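You operate a simulated robot arm through the tools that you are given. There is no shell and no other tool.

You are at the controls of a simulated robot arm. One attempt, no reset.

JOB
Wipe the oil smear off the disc on the rubber block, then wax a patch in its middle.
Fine: the green table's blue rag for the smear, its felt pad loaded at the blue wax tin; both go back. Set down upright: felt pad. A coat counts when it lies all over at full strength: go over it till it gets no stronger. What is to be rubbed or washed off counts as gone when no trace of it is left.

Only the result counts: the job must be done as asked and must still hold three seconds after the hand-in. Knocking over, shifting, dropping, spilling or breaking anything else fails it.

ROBOT AND FRAMES
A 6-joint arm with a four-finger gripper, fixed in place. Base frame: the origin is at the foot of the arm, x ahead of it, y to its left, z up; the work surface is at about z = 800. Readings come in mm, rad, newtons and seconds.
Its first joint turns from -2.897 to 2.897 rad. Payload 3.67 kg.
Tool frame: the origin (TCP) lies between the finger pads and is the grasp point; the fingertips stand 28 mm ahead of it; z points along the fingers, y is the line along which they close. Largest opening 112 mm; the body of the gripper starts 73 mm behind the TCP.
Orientation is told as [roll, pitch, yaw] about the base's x, y, z axes, in that order, counted from this pose: with the fingers straight down and closing along the base's y, the tool's x points along the base's -x, its y along +y and its z along -z.

CONTROLS
- The arm moves only by the tool nudge_tool. Its argument "commands" is one flat list of numbers, 7 for each row, row after row: the shift along the tool's x, y, z in mm, then the turn, a rotation vector about the tool's x, y, z in rad, then the finger opening in mm, from 0 to 112. In form: [x, y, z, ax, ay, az, gripper, x, y, z, ax, ay, az, gripper, ...]. A call has 1 to 20 rows; each row shifts and turns the commanded pose from where the row before left it, along the tool's axes as they then stand. A row lasts 0.2 s, in which the tool goes at most 50 mm and 0.15 rad; a call with a longer step from one row to the next is refused whole, and so is a gripper value outside its range. A pose out of reach is approached as far as the arm can. The call stops where the force on the tool passes 40 N (or 10 N more than at its start, if that is more) or the arm is blocked; 0.2 s more then pass. The fingers move at their own pace and stop on an object; they squeeze with about 28 N. The grip force told is the motor's: it shows also when the fingers shut on nothing. Time passes only in rows, and 0.2 s behind the last, so rows that do not move let the fingers close. The reply holds the time, the measured pose of the TCP, the force on the tool along the base axes, the opening and the grip force, in the units named above and with some noise, with the torque about the TCP (base axes, N m) and any sound that the robot's microphone picked up.
- Cameras (640 x 400 px; columns grow to the right, rows downward): "scene" is fixed at [37.8, -507.2, 1442.4]; the picture's right is [0.45, -0.89, 0.00], its down [-0.54, -0.27, -0.80] and it looks along [0.71, 0.36, -0.60] (base axes); focal length 357 px, centre (320, 200). "wrist" rides on the gripper at [60, -18, -104] in the tool frame; the picture's right is [0.29, 0.96, 0.00], its down [-0.80, 0.24, -0.55] and it looks along [-0.53, 0.16, 0.83] (tool axes); focal length 234 px, centre (320, 200). There is no depth. A picture from a camera that has moved, and an enlarged one, comes with that camera's place and axes in the base frame and with its lens. The place of the scene camera against the robot may be out by one fixed shift of up to 18 mm in any direction.
- snapshot(camera): a new picture of that camera. It takes no simulated time.
- enlarge(camera, box): a new picture of the part [left, top, right, bottom] of that camera's present view, enlarged. It takes no simulated time.
- sign_off(): hands the job in; it is judged then, once.

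Nothing tells you positions but the pictures and the camera data. Unless the task says otherwise, let go and move clear before handing in.

The tools are called after "Request:" as a command line: name --argument value ..., lists and objects as JSON in quotes. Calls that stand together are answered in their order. nudge_tool: Moves the arm, as the interface text tells. Its arguments: {"type":"object","properties":{"commands":{"type":"array","items":{"type":"number"}}},"required":["commands"]} The other tools are called the same way: snapshot (camera) takes a picture; enlarge (camera, box) takes an enlarged picture of a part of a camera's view; sign_off () hands the job in.

At the start:

```text
clock: 0.0
tool_pos: [447.6, -270.7, 1195.7]
tool_rot: [0.0, 0.0, 0.001]
wrist_force: [0.2, 0.2, -0.3]
moment: [-0.01, -0.01, 0.0]
opening: 112.0
finger_force: 0.1
```

scene: 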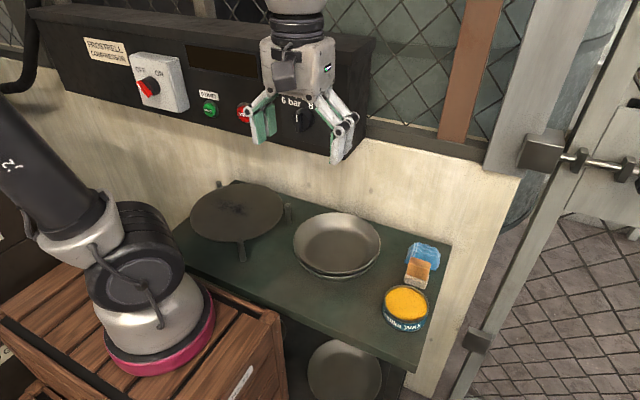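
wrist: 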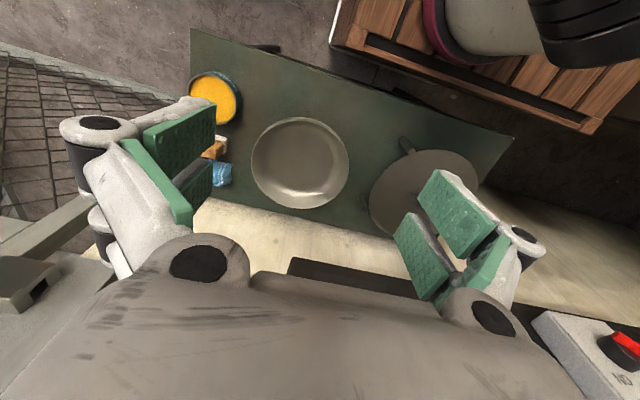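

I see a green table with a disc at the back left (on a block or tripod), pans, a blue rag, a felt pad and a blue wax tin. I'll look closer before moving.

Request:
enlarge --camera "scene" --box '[160, 160, 320, 260]'

Request:
enlarge --camera "scene" --box '[340, 230, 468, 340]'

Request:
enlarge --camera "wrist" --box '[160, 30, 340, 220]'

Request:
enlarge --camera "scene" --box '[260, 190, 420, 400]'

Request:
enlarge --camera "wrist" --box '[340, 110, 540, 250]'

```text
4.00 times, centred on (240, 210) of scene
camera zoom: at [37.8, -507.2, 1442.4], right [0.45, -0.89, 0.0], down [-0.54, -0.27, -0.8], along [0.71, 0.36, -0.6], focal length 1427 px, centre (640, 160)
```

zoom: 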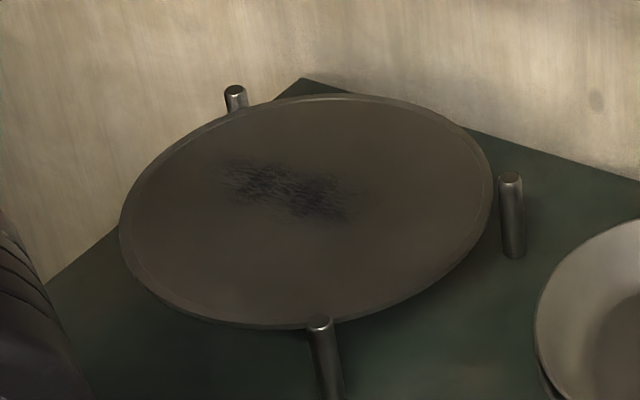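

```text
3.64 times, centred on (404, 285) of scene
camera zoom: at [37.8, -507.2, 1442.4], right [0.45, -0.89, 0.0], down [-0.54, -0.27, -0.8], along [0.71, 0.36, -0.6], focal length 1297 px, centre (14, -109)
```

zoom: 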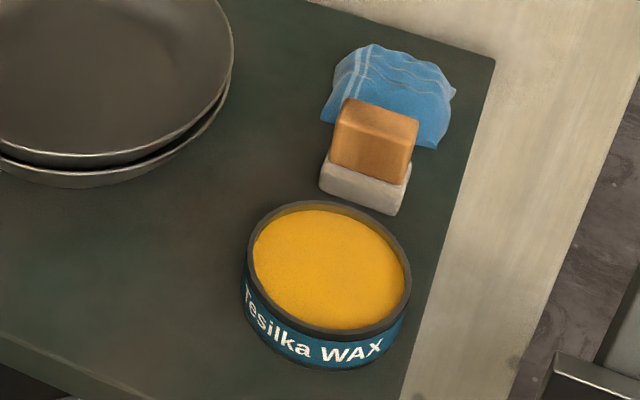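

```text
2.11 times, centred on (250, 125) of wrist
camera zoom: at [389.8, -287.5, 1299.0], right [-0.29, 0.96, 0.0], down [0.8, 0.24, 0.55], along [0.53, 0.16, -0.83], focal length 493 px, centre (467, 358)
```

zoom: 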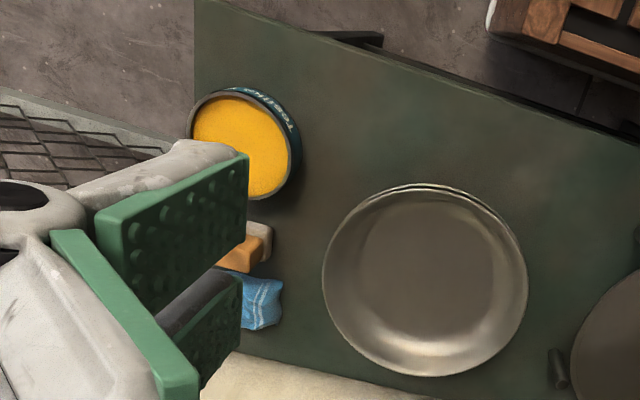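

```text
1.90 times, centred on (340, 295) of scene
camera zoom: at [37.8, -507.2, 1442.4], right [0.45, -0.89, 0.0], down [-0.54, -0.27, -0.8], along [0.71, 0.36, -0.6], focal length 680 px, centre (282, 19)
```

zoom: 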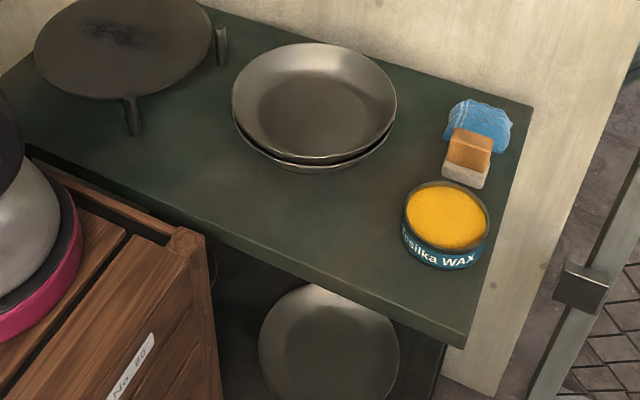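

```text
2.86 times, centred on (440, 180) of wrist
camera zoom: at [389.8, -287.5, 1299.0], right [-0.29, 0.96, 0.0], down [0.8, 0.24, 0.55], along [0.53, 0.16, -0.83], focal length 669 px, centre (-23, 257)
```

zoom: 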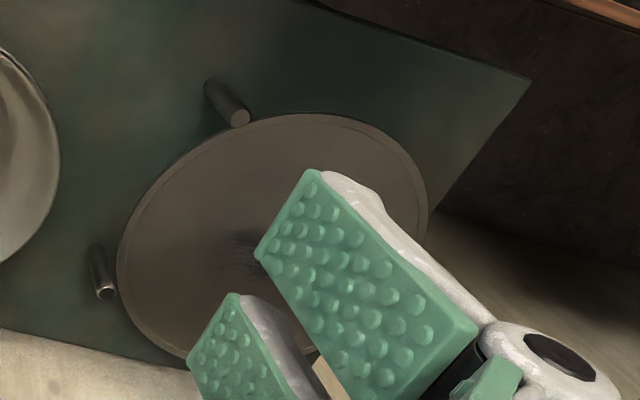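

Request:
nudge_tool --commands '[-5.3, 35, 7.5, 0, 0, 0, 112, -5.3, 35, 7.5, 0, 0, 0, 112, -5.3, 35, 7.5, 0, 0, 0, 112, -5.3, 35, 7.5, 0, 0, 0, 112, -5.3, 35, 7.5, 0, 0, 0, 112, -5.3, 35, 7.5, 0, 0, 0, 112]'

Request:
snapshot --camera "wrist"

Request:
snapshot --camera "scene"

```text
clock: 1.4
tool_pos: [479.0, -60.1, 1150.7]
tool_rot: [0.0, 0.0, -0.002]
wrist_force: [-0.5, -0.4, 0.3]
moment: [0.01, -0.02, 0.03]
opening: 112.0
finger_force: 0.1
```

```text
taken
camera wrist: at [420.7, -77.2, 1254.2], right [-0.29, 0.96, 0.0], down [0.8, 0.24, 0.55], along [0.53, 0.16, -0.83], focal length 234 px, centre (320, 200)
```

wrist: 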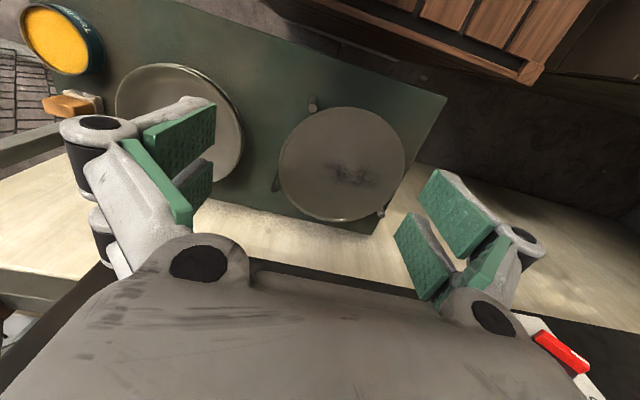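

```text
taken
```

scene: 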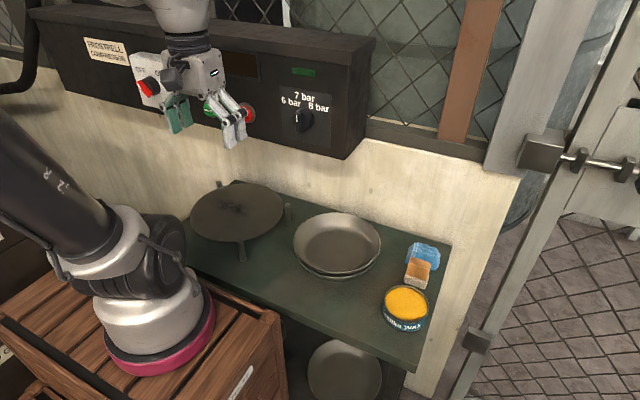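

Request:
enlarge --camera "wrist" --box '[250, 80, 450, 240]'

Request:
enlarge --camera "wrist" --box '[310, 130, 390, 210]'

```text
2.50 times, centred on (350, 160) of wrist
camera zoom: at [420.7, -77.2, 1254.2], right [-0.29, 0.96, 0.0], down [0.8, 0.24, 0.55], along [0.53, 0.16, -0.83], focal length 585 px, centre (245, 300)
```

zoom: 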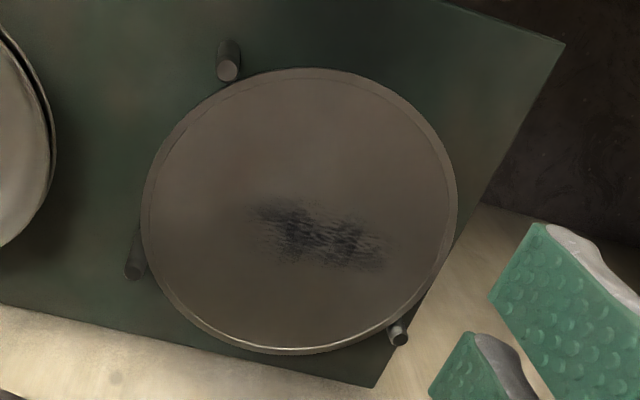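

```text
5.00 times, centred on (350, 170) of wrist
camera zoom: at [420.7, -77.2, 1254.2], right [-0.29, 0.96, 0.0], down [0.8, 0.24, 0.55], along [0.53, 0.16, -0.83], focal length 1171 px, centre (170, 350)
```

zoom: 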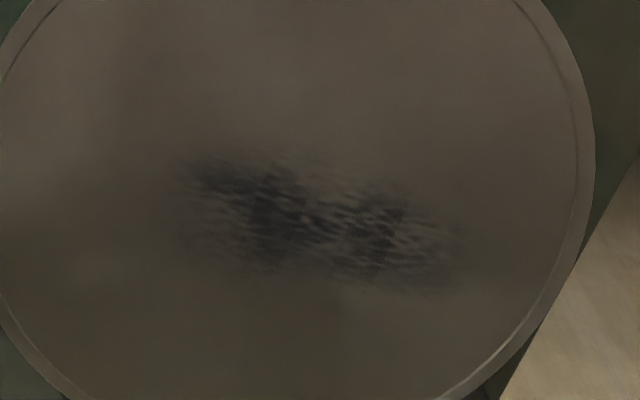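

Request:
nudge_tool --commands '[-2, -43.2, 12.4, 0, 0, 0, 112, -2, -43.2, 12.4, 0, 0, 0, 112, -2, -43.2, 12.4, 0, 0, 0, 112, -2, -43.2, 12.4, 0, 0, 0, 112, -2, -43.2, 12.4, 0, 0, 0, 112, -2, -43.2, 12.4, 0, 0, 0, 112, -2, -43.2, 12.4, 0, 0, 0, 112, -2, -43.2, 12.4, 0, 0, 0, 112, -2, -43.2, 12.4, 0, 0, 0, 112, -2, -43.2, 12.4, 0, 0, 0, 112]'

Request:
snapshot --camera "wrist"

Request:
snapshot --camera "scene"

```text
clock: 3.6
tool_pos: [499.8, -492.1, 1027.0]
tool_rot: [0.0, 0.002, 0.0]
wrist_force: [-0.5, 0.7, 0.7]
moment: [-0.02, 0.01, 0.0]
opening: 112.0
finger_force: 0.0
```

```text
taken
camera wrist: at [441.3, -509.8, 1130.5], right [-0.29, 0.96, 0.0], down [0.8, 0.24, 0.55], along [0.53, 0.16, -0.83], focal length 234 px, centre (320, 200)
```

wrist: 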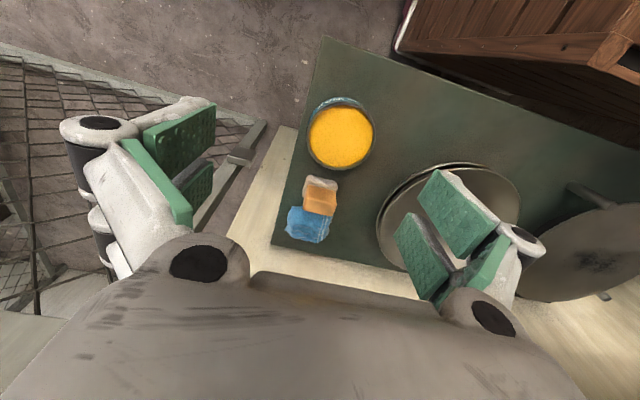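

```text
taken
```

scene: 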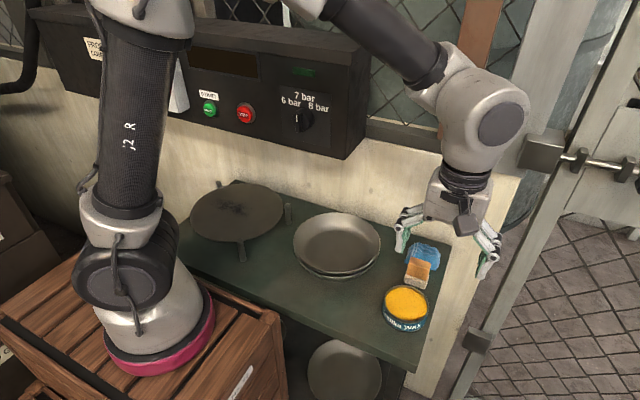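

Request:
enlarge --camera "wrist" --box '[260, 90, 400, 260]'

Request:
enlarge --camera "scene" --box '[370, 230, 450, 340]'

```text
2.35 times, centred on (330, 175) of wrist
camera zoom: at [441.3, -509.8, 1130.5], right [-0.29, 0.96, 0.0], down [0.8, 0.24, 0.55], along [0.53, 0.16, -0.83], focal length 551 px, centre (296, 259)
```

zoom: 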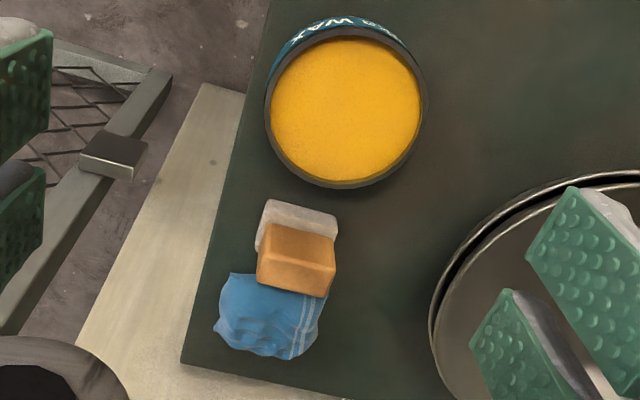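

```text
3.64 times, centred on (410, 285) of scene
camera zoom: at [37.8, -507.2, 1442.4], right [0.45, -0.89, 0.0], down [-0.54, -0.27, -0.8], along [0.71, 0.36, -0.6], focal length 1297 px, centre (-7, -109)
```

zoom: 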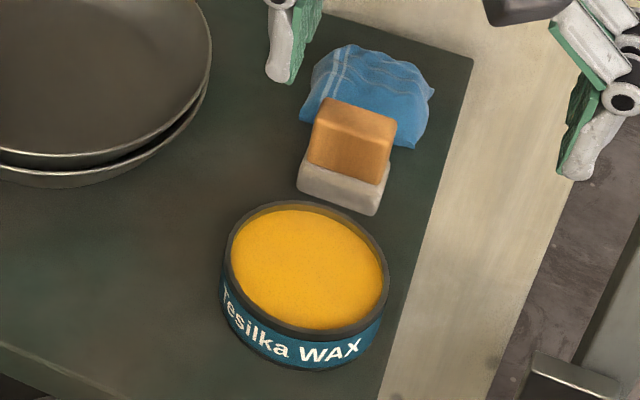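

Request:
nudge_tool --commands '[-42, 12, 5, 0, 0, 0, 112, -42, 12, 5, 0, 0, 0, 112, -42, 12, 5, 0, 0, 0, 112, -42, 12, 5, 0, 0, 0, 112]'

Request:
snapshot --camera "wrist"

Request:
enlarge --camera "wrist" --box '[240, 0, 400, 130]'

Request:
snapshot --camera "scene"

```text
clock: 4.6
tool_pos: [667.8, -444.3, 1006.9]
tool_rot: [-0.001, -0.001, -0.003]
wrist_force: [-0.9, 0.2, 0.8]
moment: [0.02, -0.05, -0.02]
opening: 112.0
finger_force: 0.1
```

```text
taken
camera wrist: at [608.0, -461.1, 1110.5], right [-0.29, 0.96, 0.0], down [0.8, 0.24, 0.55], along [0.53, 0.16, -0.83], focal length 234 px, centre (320, 200)
```

wrist: 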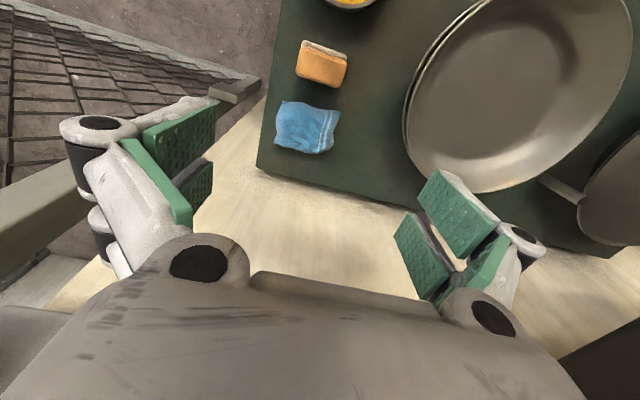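

```text
3.08 times, centred on (320, 65) of wrist
camera zoom: at [608.0, -461.1, 1110.5], right [-0.29, 0.96, 0.0], down [0.8, 0.24, 0.55], along [0.53, 0.16, -0.83], focal length 720 px, centre (320, 615)
```

zoom: 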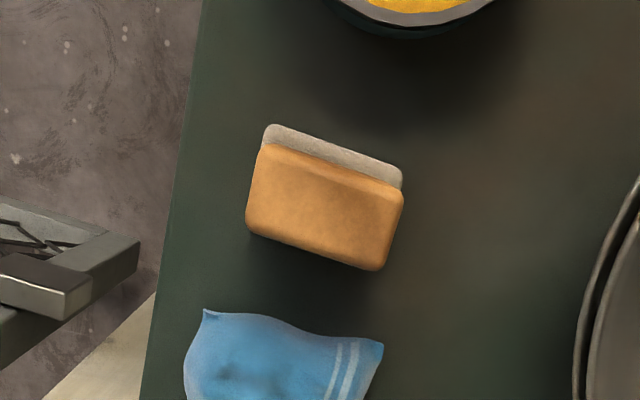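

```text
taken
```

scene: 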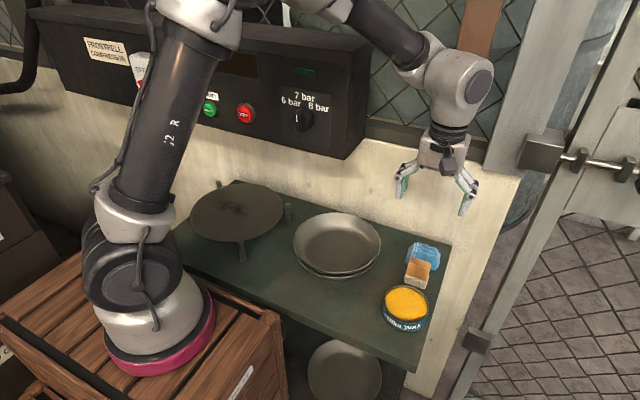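

Request:
enlarge --camera "wrist" --box '[250, 80, 370, 180]'

Request:
enlarge --camera "scene" --box '[390, 230, 450, 290]'

```text
4.00 times, centred on (310, 130) of wrist
camera zoom: at [608.0, -461.1, 1110.5], right [-0.29, 0.96, 0.0], down [0.8, 0.24, 0.55], along [0.53, 0.16, -0.83], focal length 937 px, centre (360, 480)
```

zoom: 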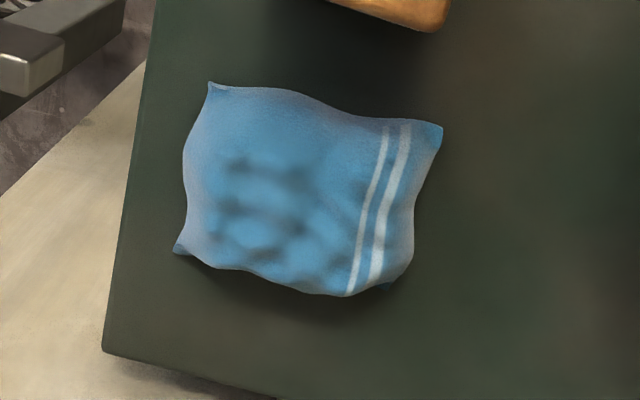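

```text
6.67 times, centred on (420, 260) of scene
camera zoom: at [37.8, -507.2, 1442.4], right [0.45, -0.89, 0.0], down [-0.54, -0.27, -0.8], along [0.71, 0.36, -0.6], focal length 2379 px, centre (-347, -200)
```

zoom: 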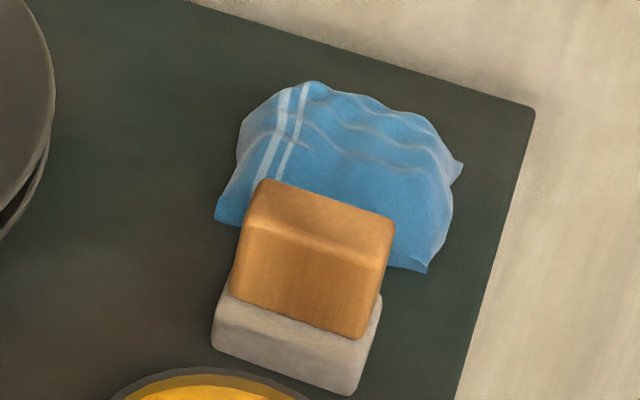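

Request:
nudge_tool --commands '[-16, -3.4, 20, 0, 0, 0, 112, -16, -3.3, 20, 0, 0, 0, 112, 0, 0, 25, 0, 0, 0, 112, 0, 0, 25, 0, 0, 0, 112, 0, 0, 25, 0, 0, 0, 112]'

Request:
snapshot --camera "scene"

Request:
enlarge --camera "scene" --box '[370, 200, 470, 300]'

Request:
snapshot --camera "wrist"

```text
clock: 5.8
tool_pos: [699.5, -450.9, 890.4]
tool_rot: [0.001, 0.0, 0.0]
wrist_force: [-0.1, -0.2, 0.6]
moment: [-0.03, 0.0, -0.02]
opening: 111.9
finger_force: 0.0
```

```text
taken
```

scene: 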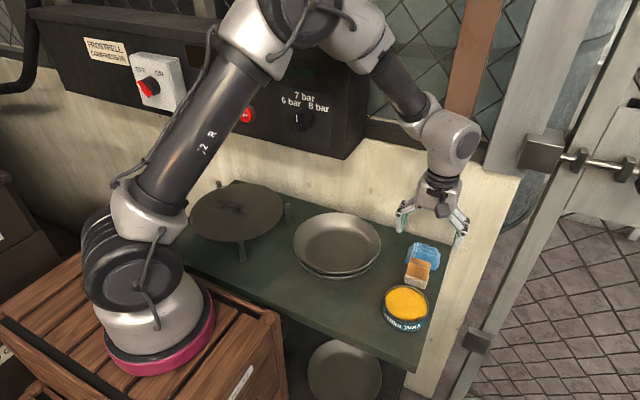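

```text
4.00 times, centred on (420, 250) of scene
camera zoom: at [37.8, -507.2, 1442.4], right [0.45, -0.89, 0.0], down [-0.54, -0.27, -0.8], along [0.71, 0.36, -0.6], focal length 1427 px, centre (-80, 0)
```

zoom: 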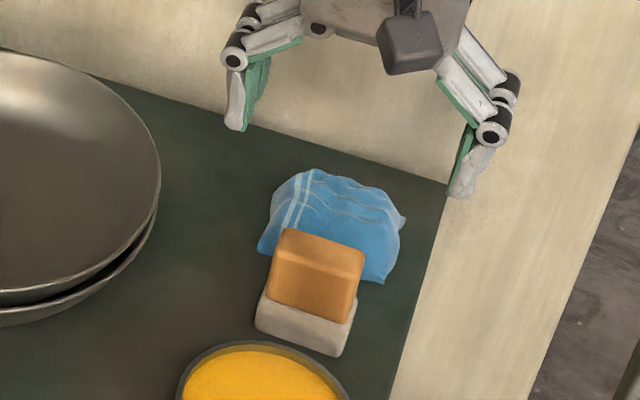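

```text
taken
camera wrist: at [641.1, -468.5, 994.5], right [-0.29, 0.96, 0.0], down [0.8, 0.24, 0.55], along [0.53, 0.16, -0.83], focal length 234 px, centre (320, 200)
```

wrist: 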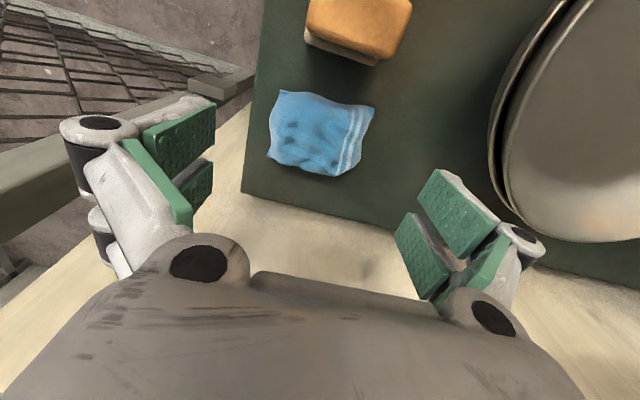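

Request:
nudge_tool --commands '[1, 0, 25, 0, 0, 0, 112, 0, 0, 20, 0, 0, 0, 112, 0, 0, 8, 0, 0, 0, 112]'

Request:
enlarge --camera "scene" --box '[370, 200, 470, 300]'

Request:
snapshot --camera "wrist"

```text
clock: 6.6
tool_pos: [700.0, -450.7, 838.6]
tool_rot: [-0.001, 0.001, 0.0]
wrist_force: [0.3, 0.6, 0.1]
moment: [-0.03, -0.01, 0.0]
opening: 111.8
finger_force: 0.0
```

```text
4.00 times, centred on (420, 250) of scene
camera zoom: at [37.8, -507.2, 1442.4], right [0.45, -0.89, 0.0], down [-0.54, -0.27, -0.8], along [0.71, 0.36, -0.6], focal length 1427 px, centre (-80, 0)
```

zoom: 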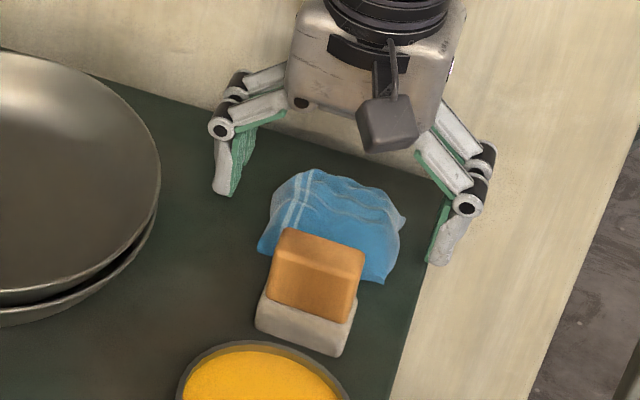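

```text
taken
camera wrist: at [640.6, -468.2, 942.4], right [-0.29, 0.96, 0.0], down [0.8, 0.24, 0.55], along [0.53, 0.16, -0.83], focal length 234 px, centre (320, 200)
```

wrist: 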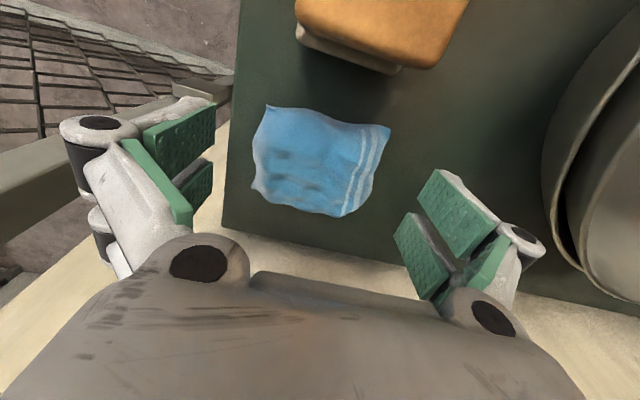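

Request:
nudge_tool --commands '[4, 0, 4.5, 0, 0, 0, 112, 0, 0, 0, 0, 0, 0, 60, 0, 0, 0, 0, 0, 0, 30, 0, 0, 0, 0, 0, 0, 0, 0, 0, 0, 0, 0, 0, 0]'

Request:
enlarge --camera "scene" --box '[370, 200, 470, 300]'

Request:
snapshot --camera "wrist"

```text
clock: 7.8
tool_pos: [696.2, -450.6, 834.3]
tool_rot: [-0.001, 0.001, 0.001]
wrist_force: [0.0, 0.0, 2.5]
moment: [-0.01, 0.0, 0.02]
opening: 59.0
finger_force: 28.0
```

```text
4.00 times, centred on (420, 250) of scene
camera zoom: at [37.8, -507.2, 1442.4], right [0.45, -0.89, 0.0], down [-0.54, -0.27, -0.8], along [0.71, 0.36, -0.6], focal length 1427 px, centre (-80, 0)
```

zoom: 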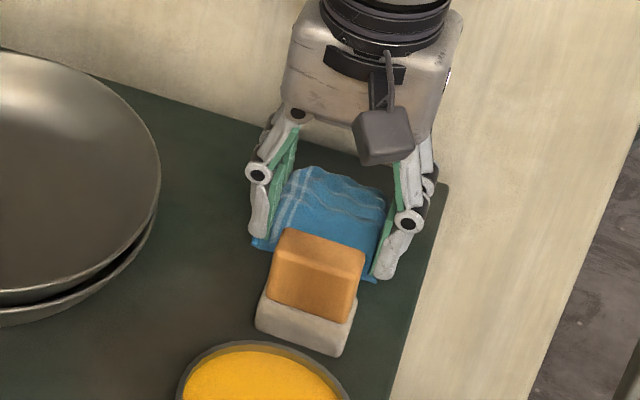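

```text
taken
camera wrist: at [636.5, -468.1, 937.8], right [-0.29, 0.96, 0.0], down [0.8, 0.24, 0.55], along [0.53, 0.16, -0.83], focal length 234 px, centre (320, 200)
```

wrist: 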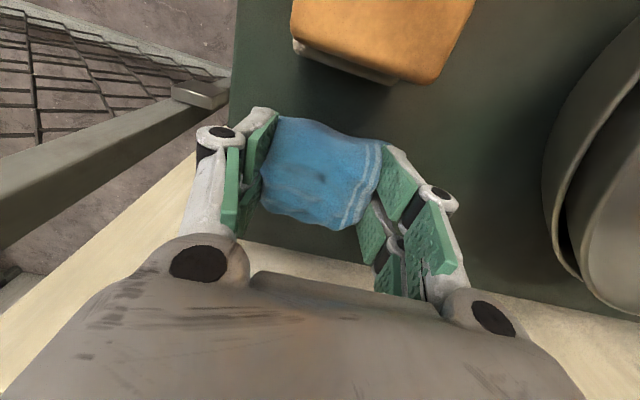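

Request:
nudge_tool --commands '[0, 0, -10, 0, 0, 0, 0, 0, 0, -30, 0, 0, 0, 0, 0, 0, -45, 0, 0, 0, 0, 0, 0, -45, 0, 0, 0, 0]'

Request:
snapshot --camera "scene"

Request:
snapshot --camera "wrist"

```text
clock: 8.8
tool_pos: [695.9, -450.0, 964.1]
tool_rot: [0.0, 0.002, 0.001]
wrist_force: [0.7, 0.2, -1.1]
moment: [-0.01, 0.02, -0.02]
opening: 59.2
finger_force: 27.7
```

```text
taken
```

scene: 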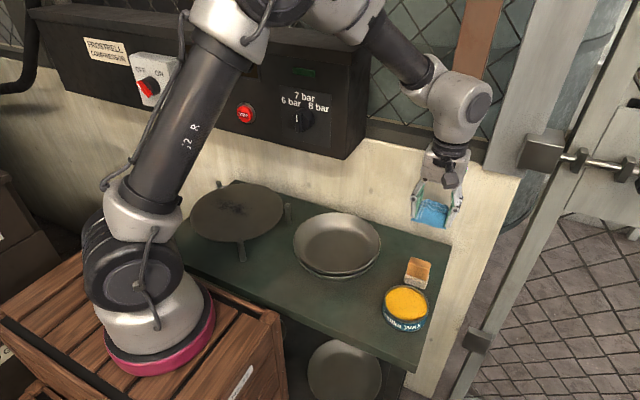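

```text
taken
camera wrist: at [636.6, -468.1, 1067.2], right [-0.29, 0.96, 0.0], down [0.8, 0.24, 0.55], along [0.53, 0.16, -0.83], focal length 234 px, centre (320, 200)
```

wrist: 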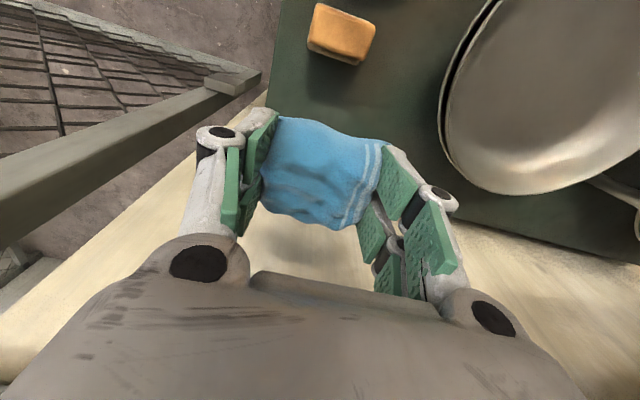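

Request:
enlarge --camera "scene" --box '[260, 20, 420, 200]'

Request:
enlarge --camera "scene" --box '[0, 0, 240, 200]'

```text
2.22 times, centred on (340, 110) of scene
camera zoom: at [37.8, -507.2, 1442.4], right [0.45, -0.89, 0.0], down [-0.54, -0.27, -0.8], along [0.71, 0.36, -0.6], focal length 793 px, centre (276, 400)
```

zoom: 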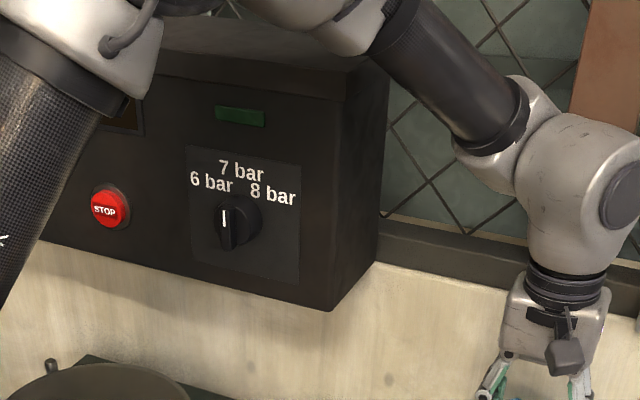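

```text
2.00 times, centred on (120, 100) of scene
camera zoom: at [37.8, -507.2, 1442.4], right [0.45, -0.89, 0.0], down [-0.54, -0.27, -0.8], along [0.71, 0.36, -0.6], focal length 714 px, centre (720, 400)
```

zoom: 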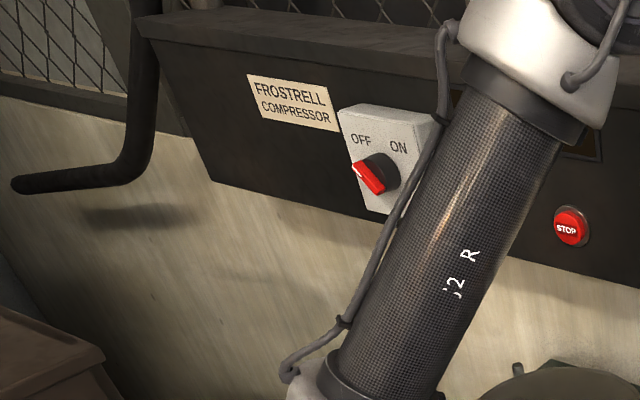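

Request:
nudge_tool --commands '[10.1, 40, 0, 0, 0, 0, 0, 10.1, 40, 0, 0, 0, 0, 0, 10.1, 40, 0, 0, 0, 0, 0, 10.1, 40, 0, 0, 0, 0, 0, 10.1, 40, 0, 0, 0, 0, 0, 10.1, 40, 0, 0, 0, 0, 0, 10.1, 40, 0, 0, 0, 0, 0, 10.1, 40, 0, 0, 0, 0, 0, 10.1, 40, 0, 0, 0, 0, 0, 10.1, 40, 0, 0, 0, 0, 0, 10.1, 40, 0, 0, 0, 0, 0, 10.1, 40, 0, 0, 0, 0, 0]'

Request:
snapshot --camera "scene"

Request:
snapshot --camera "wrist"

```text
clock: 10.1
tool_pos: [599.1, -148.2, 966.2]
tool_rot: [-0.112, 0.006, 0.237]
wrist_force: [-39.5, -16.6, -7.5]
moment: [1.44, -3.09, 0.0]
opening: 59.5
finger_force: 28.2
stopped in row 6: the arm was blocked; the commanded pose is now the measured one
```

```text
taken
```

scene: 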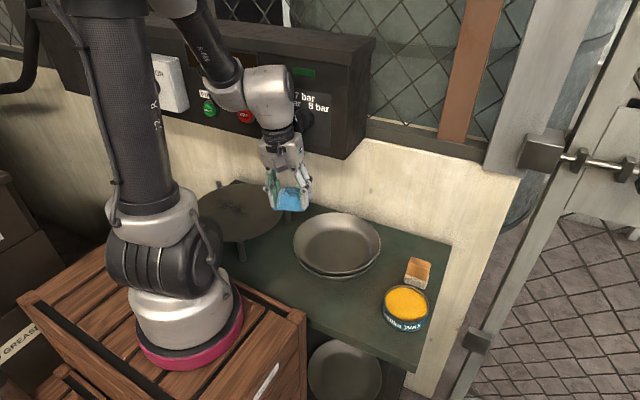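

```text
taken
camera wrist: at [545.0, -168.3, 1070.1], right [-0.5, 0.86, -0.11], down [0.71, 0.48, 0.52], along [0.5, 0.19, -0.85], focal length 234 px, centre (320, 200)
```

wrist: 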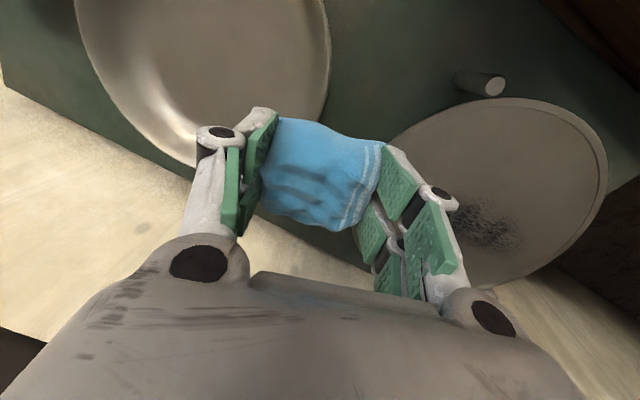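

The arm reports being blocked at about (599, -148, 966), and the base and crate look different in the scene picture. I'll look closer before moving any further.

Request:
enlarge --camera "scene" --box '[0, 160, 320, 400]'

Request:
enlarge --camera "scene" --box '[180, 30, 400, 240]'

Request:
nudge_tool --commands '[0, 0, 0, 0, 0, 0, 0]'

Request:
snapshot --camera "scene"

```text
1.67 times, centred on (160, 280) of scene
camera zoom: at [37.8, -507.2, 1442.4], right [0.45, -0.89, 0.0], down [-0.54, -0.27, -0.8], along [0.71, 0.36, -0.6], focal length 595 px, centre (587, 67)
```

zoom: 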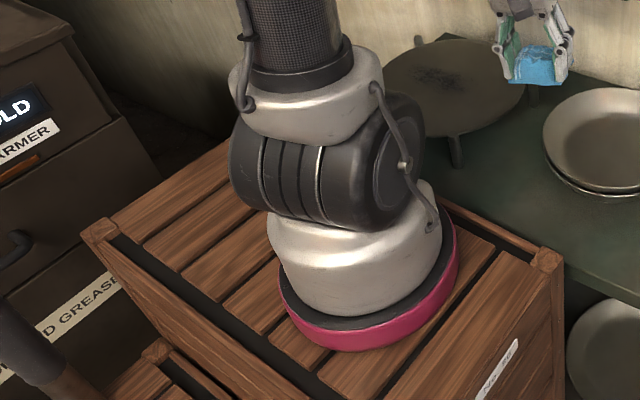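

```text
1.90 times, centred on (290, 135) of scene
camera zoom: at [37.8, -507.2, 1442.4], right [0.45, -0.89, 0.0], down [-0.54, -0.27, -0.8], along [0.71, 0.36, -0.6], focal length 680 px, centre (377, 324)
```

zoom: 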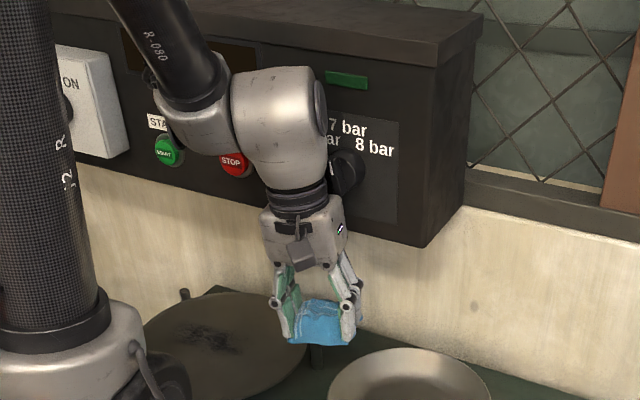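

```text
clock: 10.4
tool_pos: [566.8, -94.7, 963.4]
tool_rot: [-0.082, 0.01, 0.203]
wrist_force: [-2.3, -7.2, -1.0]
moment: [0.66, -0.14, -0.01]
opening: 59.6
finger_force: 27.7
stopped in row 1: the arm was blocked; the commanded pose is now the measured one
```

```text
taken
```

scene: 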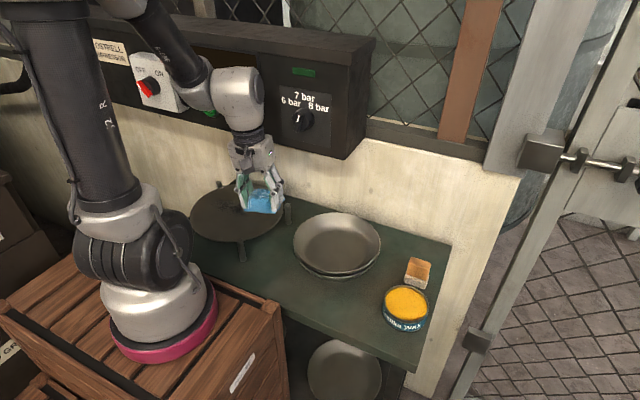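

Request:
nudge_tool --commands '[0, 0, 0, 0, 0, 0, 0]'

Request:
snapshot --camera "scene"

Request:
enlarge --camera "scene" --box '[120, 30, 400, 240]'

```text
clock: 10.8
tool_pos: [579.4, -92.0, 962.9]
tool_rot: [-0.09, -0.01, 0.211]
wrist_force: [0.2, 0.7, -0.2]
moment: [-0.07, 0.06, -0.01]
opening: 59.1
finger_force: 28.2
```

```text
taken
```

scene: 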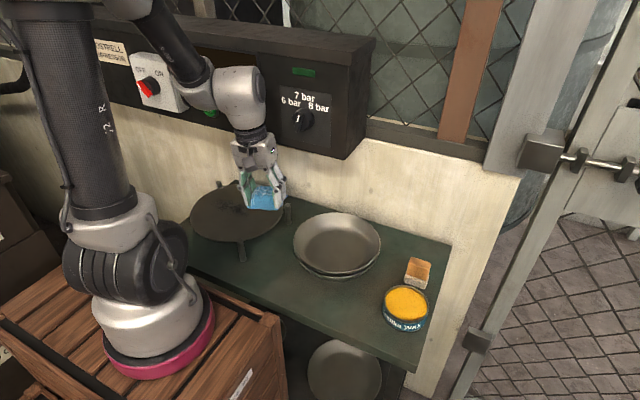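

```text
1.90 times, centred on (260, 135) of scene
camera zoom: at [37.8, -507.2, 1442.4], right [0.45, -0.89, 0.0], down [-0.54, -0.27, -0.8], along [0.71, 0.36, -0.6], focal length 680 px, centre (434, 324)
```

zoom: 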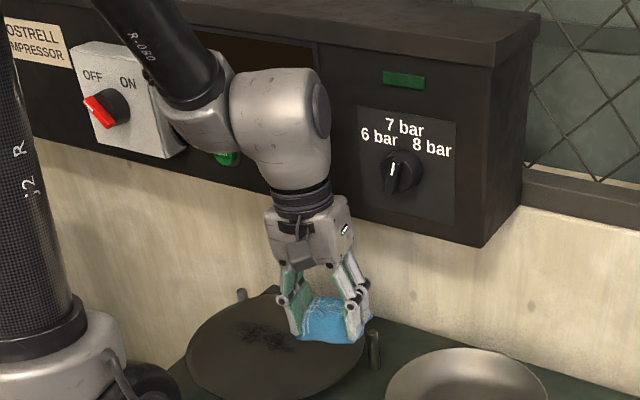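

Request:
nudge_tool --commands '[25, 0, -10, 0, 0, 0.105, 0, 25, 0, -10, 0, 0, 0.105, 0, 20, 0, -20, -0.045, 0.005, 0, 0, 10, 0, -30, -0.045, 0.005, 0, 0, 0, 0, 0, 0, 0, 0, 0]'

Request:
snapshot --camera "scene"

Request:
snapshot --camera "wrist"

```text
clock: 12.0
tool_pos: [510.3, -96.1, 1038.6]
tool_rot: [0.003, -0.017, 0.0]
wrist_force: [-0.3, -0.2, 0.2]
moment: [-0.01, 0.04, 0.0]
opening: 59.2
finger_force: 27.7
out of reach, approached as far as the arm can: row 2
```

```text
taken
```

scene: 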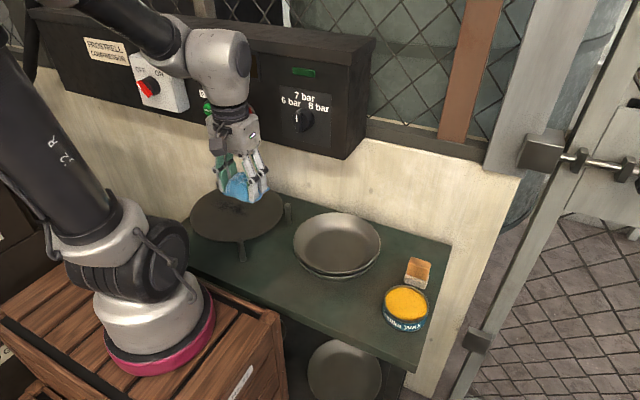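

```text
taken
camera wrist: at [449.2, -113.6, 1140.8], right [-0.29, 0.96, 0.0], down [0.79, 0.24, 0.57], along [0.54, 0.16, -0.82], focal length 234 px, centre (320, 200)
```

wrist: 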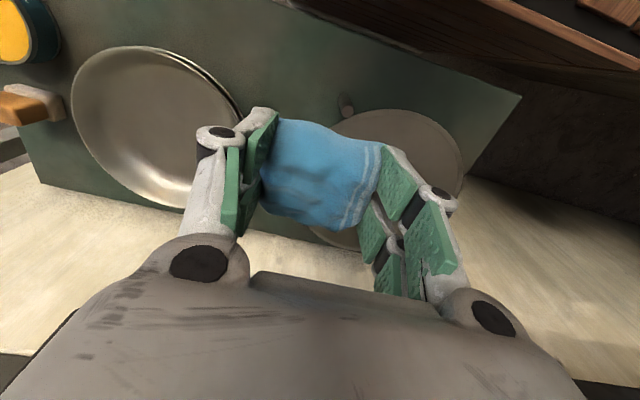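

Request:
enlarge --camera "wrist" --box '[0, 280, 160, 400]'

Request:
enlarge --camera "wrist" --box '[520, 300, 640, 400]'

```text
3.33 times, centred on (80, 340) of wrist
camera zoom: at [449.2, -113.6, 1140.8], right [-0.29, 0.96, 0.0], down [0.79, 0.24, 0.57], along [0.54, 0.16, -0.82], focal length 781 px, centre (1120, -267)
```

zoom: 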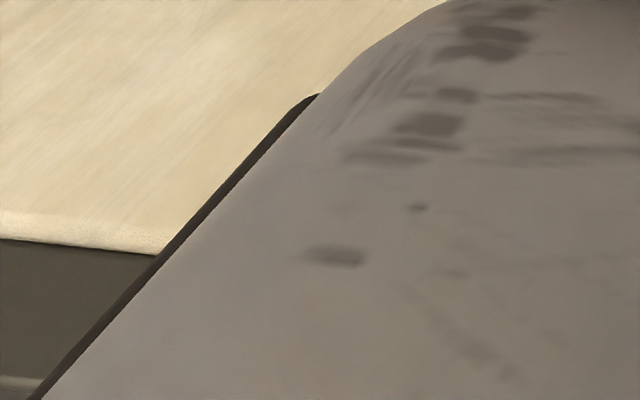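

```text
4.00 times, centred on (580, 350) of wrist
camera zoom: at [449.2, -113.6, 1140.8], right [-0.29, 0.96, 0.0], down [0.79, 0.24, 0.57], along [0.54, 0.16, -0.82], focal length 937 px, centre (-720, -400)
```

zoom: 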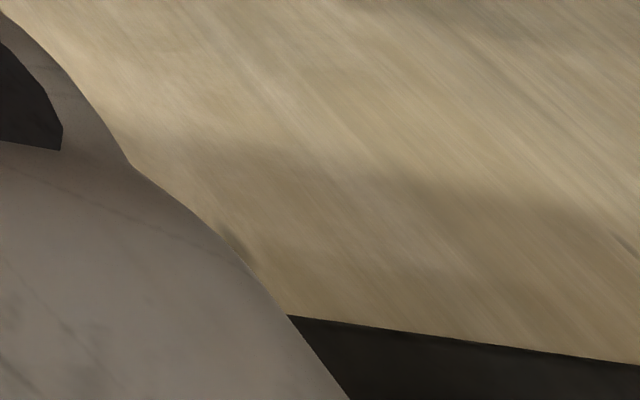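

Request:
nudge_tool --commands '[0, 0, -40, 0, 0, 0, 0, 0, 0, -40, 0, 0, 0, 0, 0, 0, -40, 0, 0, 0, 0, 0, 0, 0, 0, 0, 0, 0]'

Request:
snapshot --camera "wrist"

Request:
enlarge --camera "wrist" --box '[480, 240, 640, 400]'

Request:
enlarge --camera "wrist" --box '[0, 240, 160, 400]'

```text
clock: 13.0
tool_pos: [506.1, -95.3, 1157.5]
tool_rot: [0.004, -0.019, 0.002]
wrist_force: [0.2, 0.3, 0.0]
moment: [-0.03, 0.0, 0.01]
opening: 59.0
finger_force: 28.0
```

```text
taken
camera wrist: at [446.7, -113.2, 1259.7], right [-0.29, 0.96, 0.0], down [0.79, 0.24, 0.57], along [0.54, 0.16, -0.82], focal length 234 px, centre (320, 200)
```

wrist: 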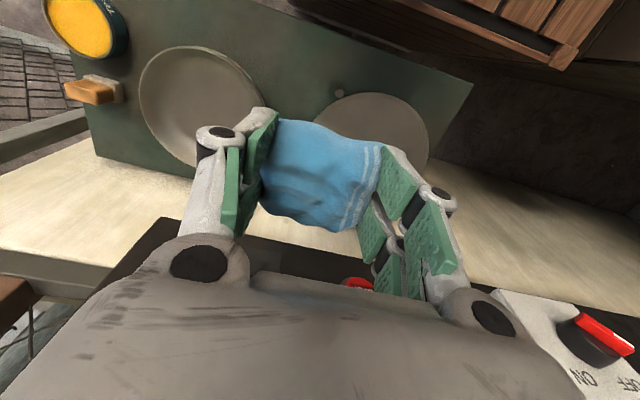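

```text
2.50 times, centred on (560, 320) of wrist
camera zoom: at [446.7, -113.2, 1259.7], right [-0.29, 0.96, 0.0], down [0.79, 0.24, 0.57], along [0.54, 0.16, -0.82], focal length 585 px, centre (-280, -100)
```

zoom: 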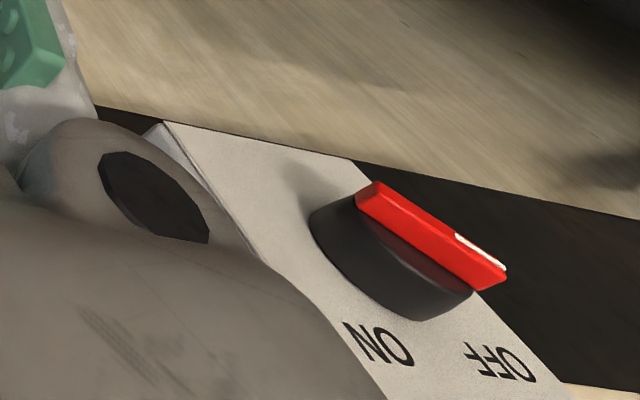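

```text
2.50 times, centred on (80, 320) of wrist
camera zoom: at [446.7, -113.2, 1259.7], right [-0.29, 0.96, 0.0], down [0.79, 0.24, 0.57], along [0.54, 0.16, -0.82], focal length 585 px, centre (920, -100)
```

zoom: 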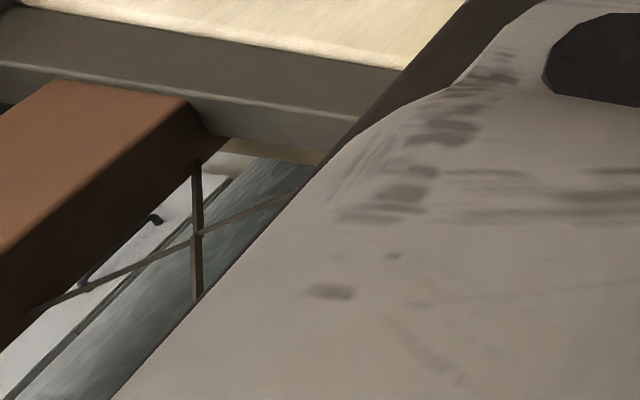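

Request:
nudge_tool --commands '[0, 0, 0, 0, 0, -0.1428, 0, 0, 0, 0, 0, 0, -0.1428, 0, 0, 0, 0, 0, 0, -0.1428, 0, 0, 0, 0, 0, 0, -0.1428, 0, 0, 0, 0, 0, 0, -0.1428, 0, 0, 0, 0, 0, 0, -0.1428, 0, 0, 0, 0, 0, 0, -0.1428, 0, 0, 0, 0, 0, 0, -0.1428, 0, 0, 0, 0, 0, 0, -0.1428, 0, 0, 0, 0, 0, 0, -0.1428, 0, 0, 0, 0, 0, 0, -0.1428, 0]'

Request:
snapshot --camera "wrist"

Request:
snapshot --camera "scene"

```text
clock: 15.4
tool_pos: [508.0, -94.8, 1157.2]
tool_rot: [-0.015, -0.004, 1.577]
wrist_force: [0.7, 0.5, 0.0]
moment: [-0.02, 0.02, 0.01]
opening: 59.1
finger_force: 28.3
```

```text
taken
camera wrist: at [525.5, -155.0, 1260.7], right [-0.96, -0.29, -0.02], down [-0.25, 0.79, 0.55], along [-0.15, 0.53, -0.83], focal length 234 px, centre (320, 200)
```

wrist: 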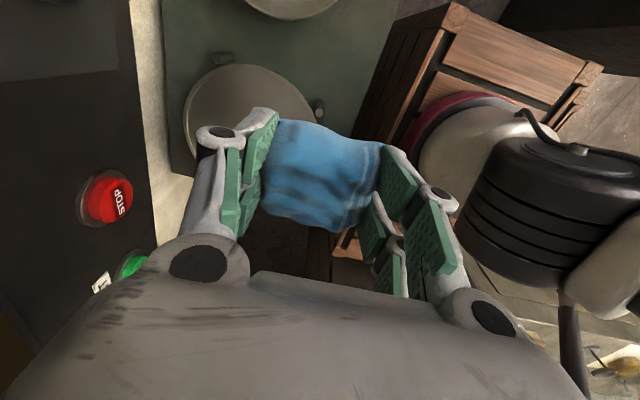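

```text
taken
```

scene: 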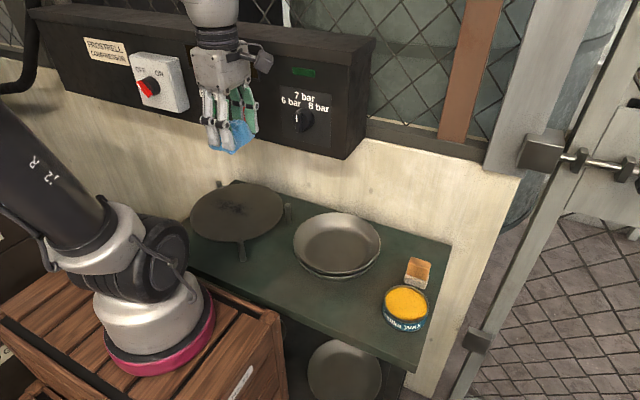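

Request:
nudge_tool --commands '[-33.75, -13, 14.25, -0.001, -0.004, 0, 0, -33.75, -13, 14.25, -0.001, -0.004, 0, 0, -33.75, -13, 14.25, -0.001, -0.004, 0, 0, -33.75, -13, 14.25, -0.001, -0.003, 0, 0, 0, -8.7, 33.3, 0, 0, 0, 0, 0, -8.7, 33.3, 0, 0, 0, 0, 0, -8.7, 33.3, 0, 0, 0, 0, 0, -1.5, 30, 0, 0, 0, 0, 0, -1.5, 30, 0, 0, 0, 0]'

Request:
snapshot --camera "wrist"

Request:
snapshot --camera "scene"

```text
clock: 17.4
tool_pos: [591.2, 44.3, 942.3]
tool_rot: [-0.011, -0.02, 1.572]
wrist_force: [-0.1, -0.7, -0.3]
moment: [-0.02, -0.06, 0.01]
opening: 59.2
finger_force: 28.3
```

```text
taken
camera wrist: at [609.3, -18.2, 1045.0], right [-0.96, -0.29, -0.02], down [-0.25, 0.79, 0.57], along [-0.15, 0.55, -0.82], focal length 234 px, centre (320, 200)
```

wrist: 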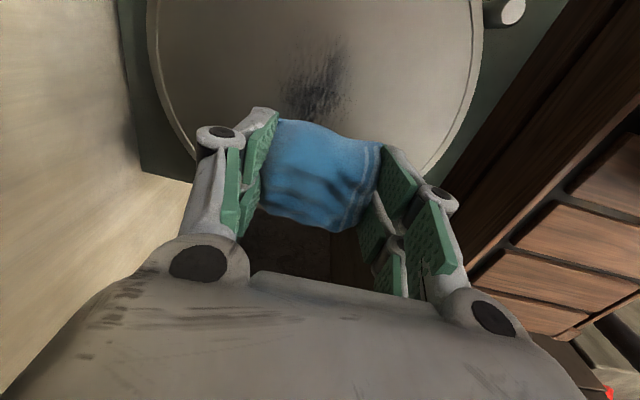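

```text
taken
```

scene: 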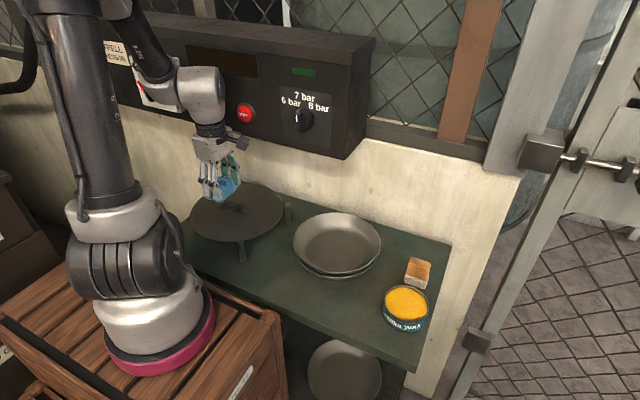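

Request:
enlarge --camera "scene" --box '[130, 40, 290, 240]'

Request:
enlarge --camera "wrist" --box '[120, 0, 520, 200]'

```text
2.00 times, centred on (210, 140) of scene
camera zoom: at [37.8, -507.2, 1442.4], right [0.45, -0.89, 0.0], down [-0.54, -0.27, -0.8], along [0.71, 0.36, -0.6], focal length 714 px, centre (540, 320)
```

zoom: 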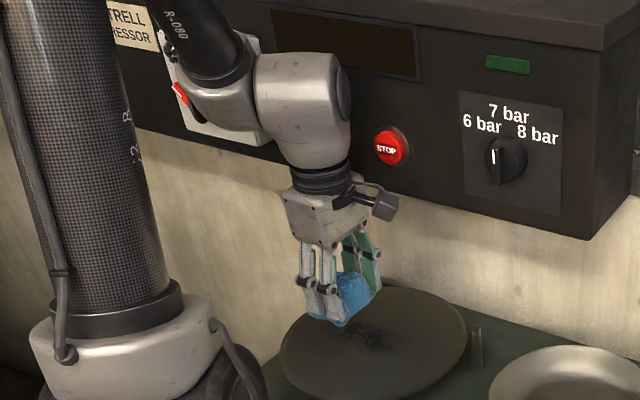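

```text
1.60 times, centred on (320, 100) of wrist
camera zoom: at [609.3, -18.2, 1045.0], right [-0.96, -0.29, -0.02], down [-0.25, 0.79, 0.57], along [-0.15, 0.55, -0.82], focal length 375 px, centre (320, 360)
```

zoom: 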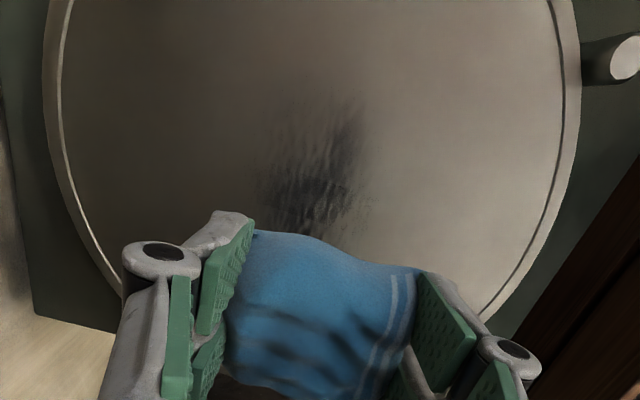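

Request:
nudge_tool --commands '[2, -3, 20, -0.01, -0.005, 0, 0, 2, -3, 20, -0.01, -0.006, 0, 0, 0, 0, 10, 0, 0, 0, 0]'

Request:
enlarge --camera "scene" --box '[130, 40, 290, 240]'

```text
clock: 18.2
tool_pos: [598.0, 40.7, 893.3]
tool_rot: [0.007, -0.03, 1.573]
wrist_force: [0.0, -0.5, -0.2]
moment: [0.05, -0.03, -0.02]
opening: 59.1
finger_force: 27.8
```

```text
2.00 times, centred on (210, 140) of scene
camera zoom: at [37.8, -507.2, 1442.4], right [0.45, -0.89, 0.0], down [-0.54, -0.27, -0.8], along [0.71, 0.36, -0.6], focal length 714 px, centre (540, 320)
```

zoom: 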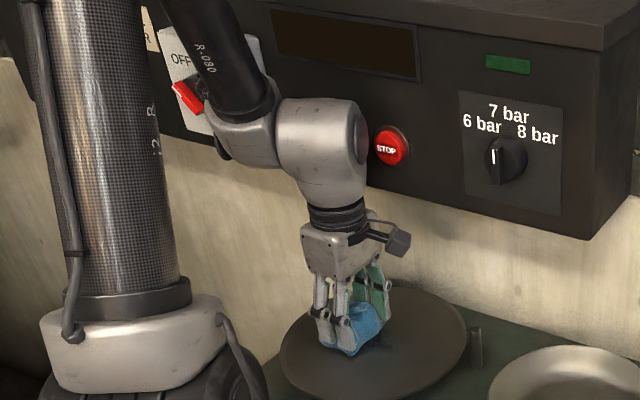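

Request:
nudge_tool --commands '[0, 0, 3, 0.004, 0.015, 0, 0, 0, 0, 3, 0.003, 0.015, 0, 0, 0, 0, 3, 0, 0, 0, 0]'

Request:
enlarge --camera "scene" --box '[180, 160, 300, 260]'

```text
clock: 19.0
tool_pos: [596.2, 42.1, 885.2]
tool_rot: [-0.003, 0.0, 1.572]
wrist_force: [-1.6, -1.4, 28.7]
moment: [0.08, 0.11, -0.03]
opening: 59.5
finger_force: 27.5
```

```text
4.00 times, centred on (240, 210) of scene
camera zoom: at [37.8, -507.2, 1442.4], right [0.45, -0.89, 0.0], down [-0.54, -0.27, -0.8], along [0.71, 0.36, -0.6], focal length 1427 px, centre (640, 160)
```

zoom: 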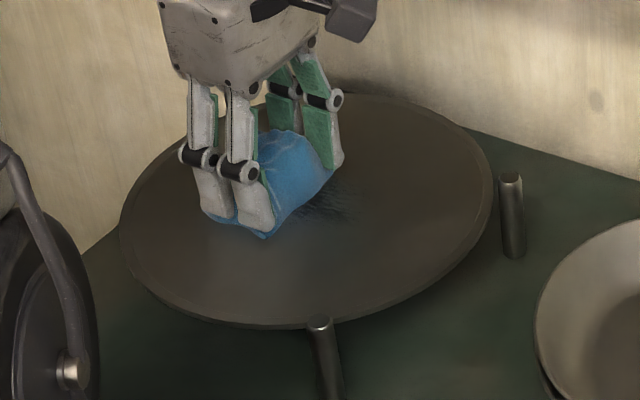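

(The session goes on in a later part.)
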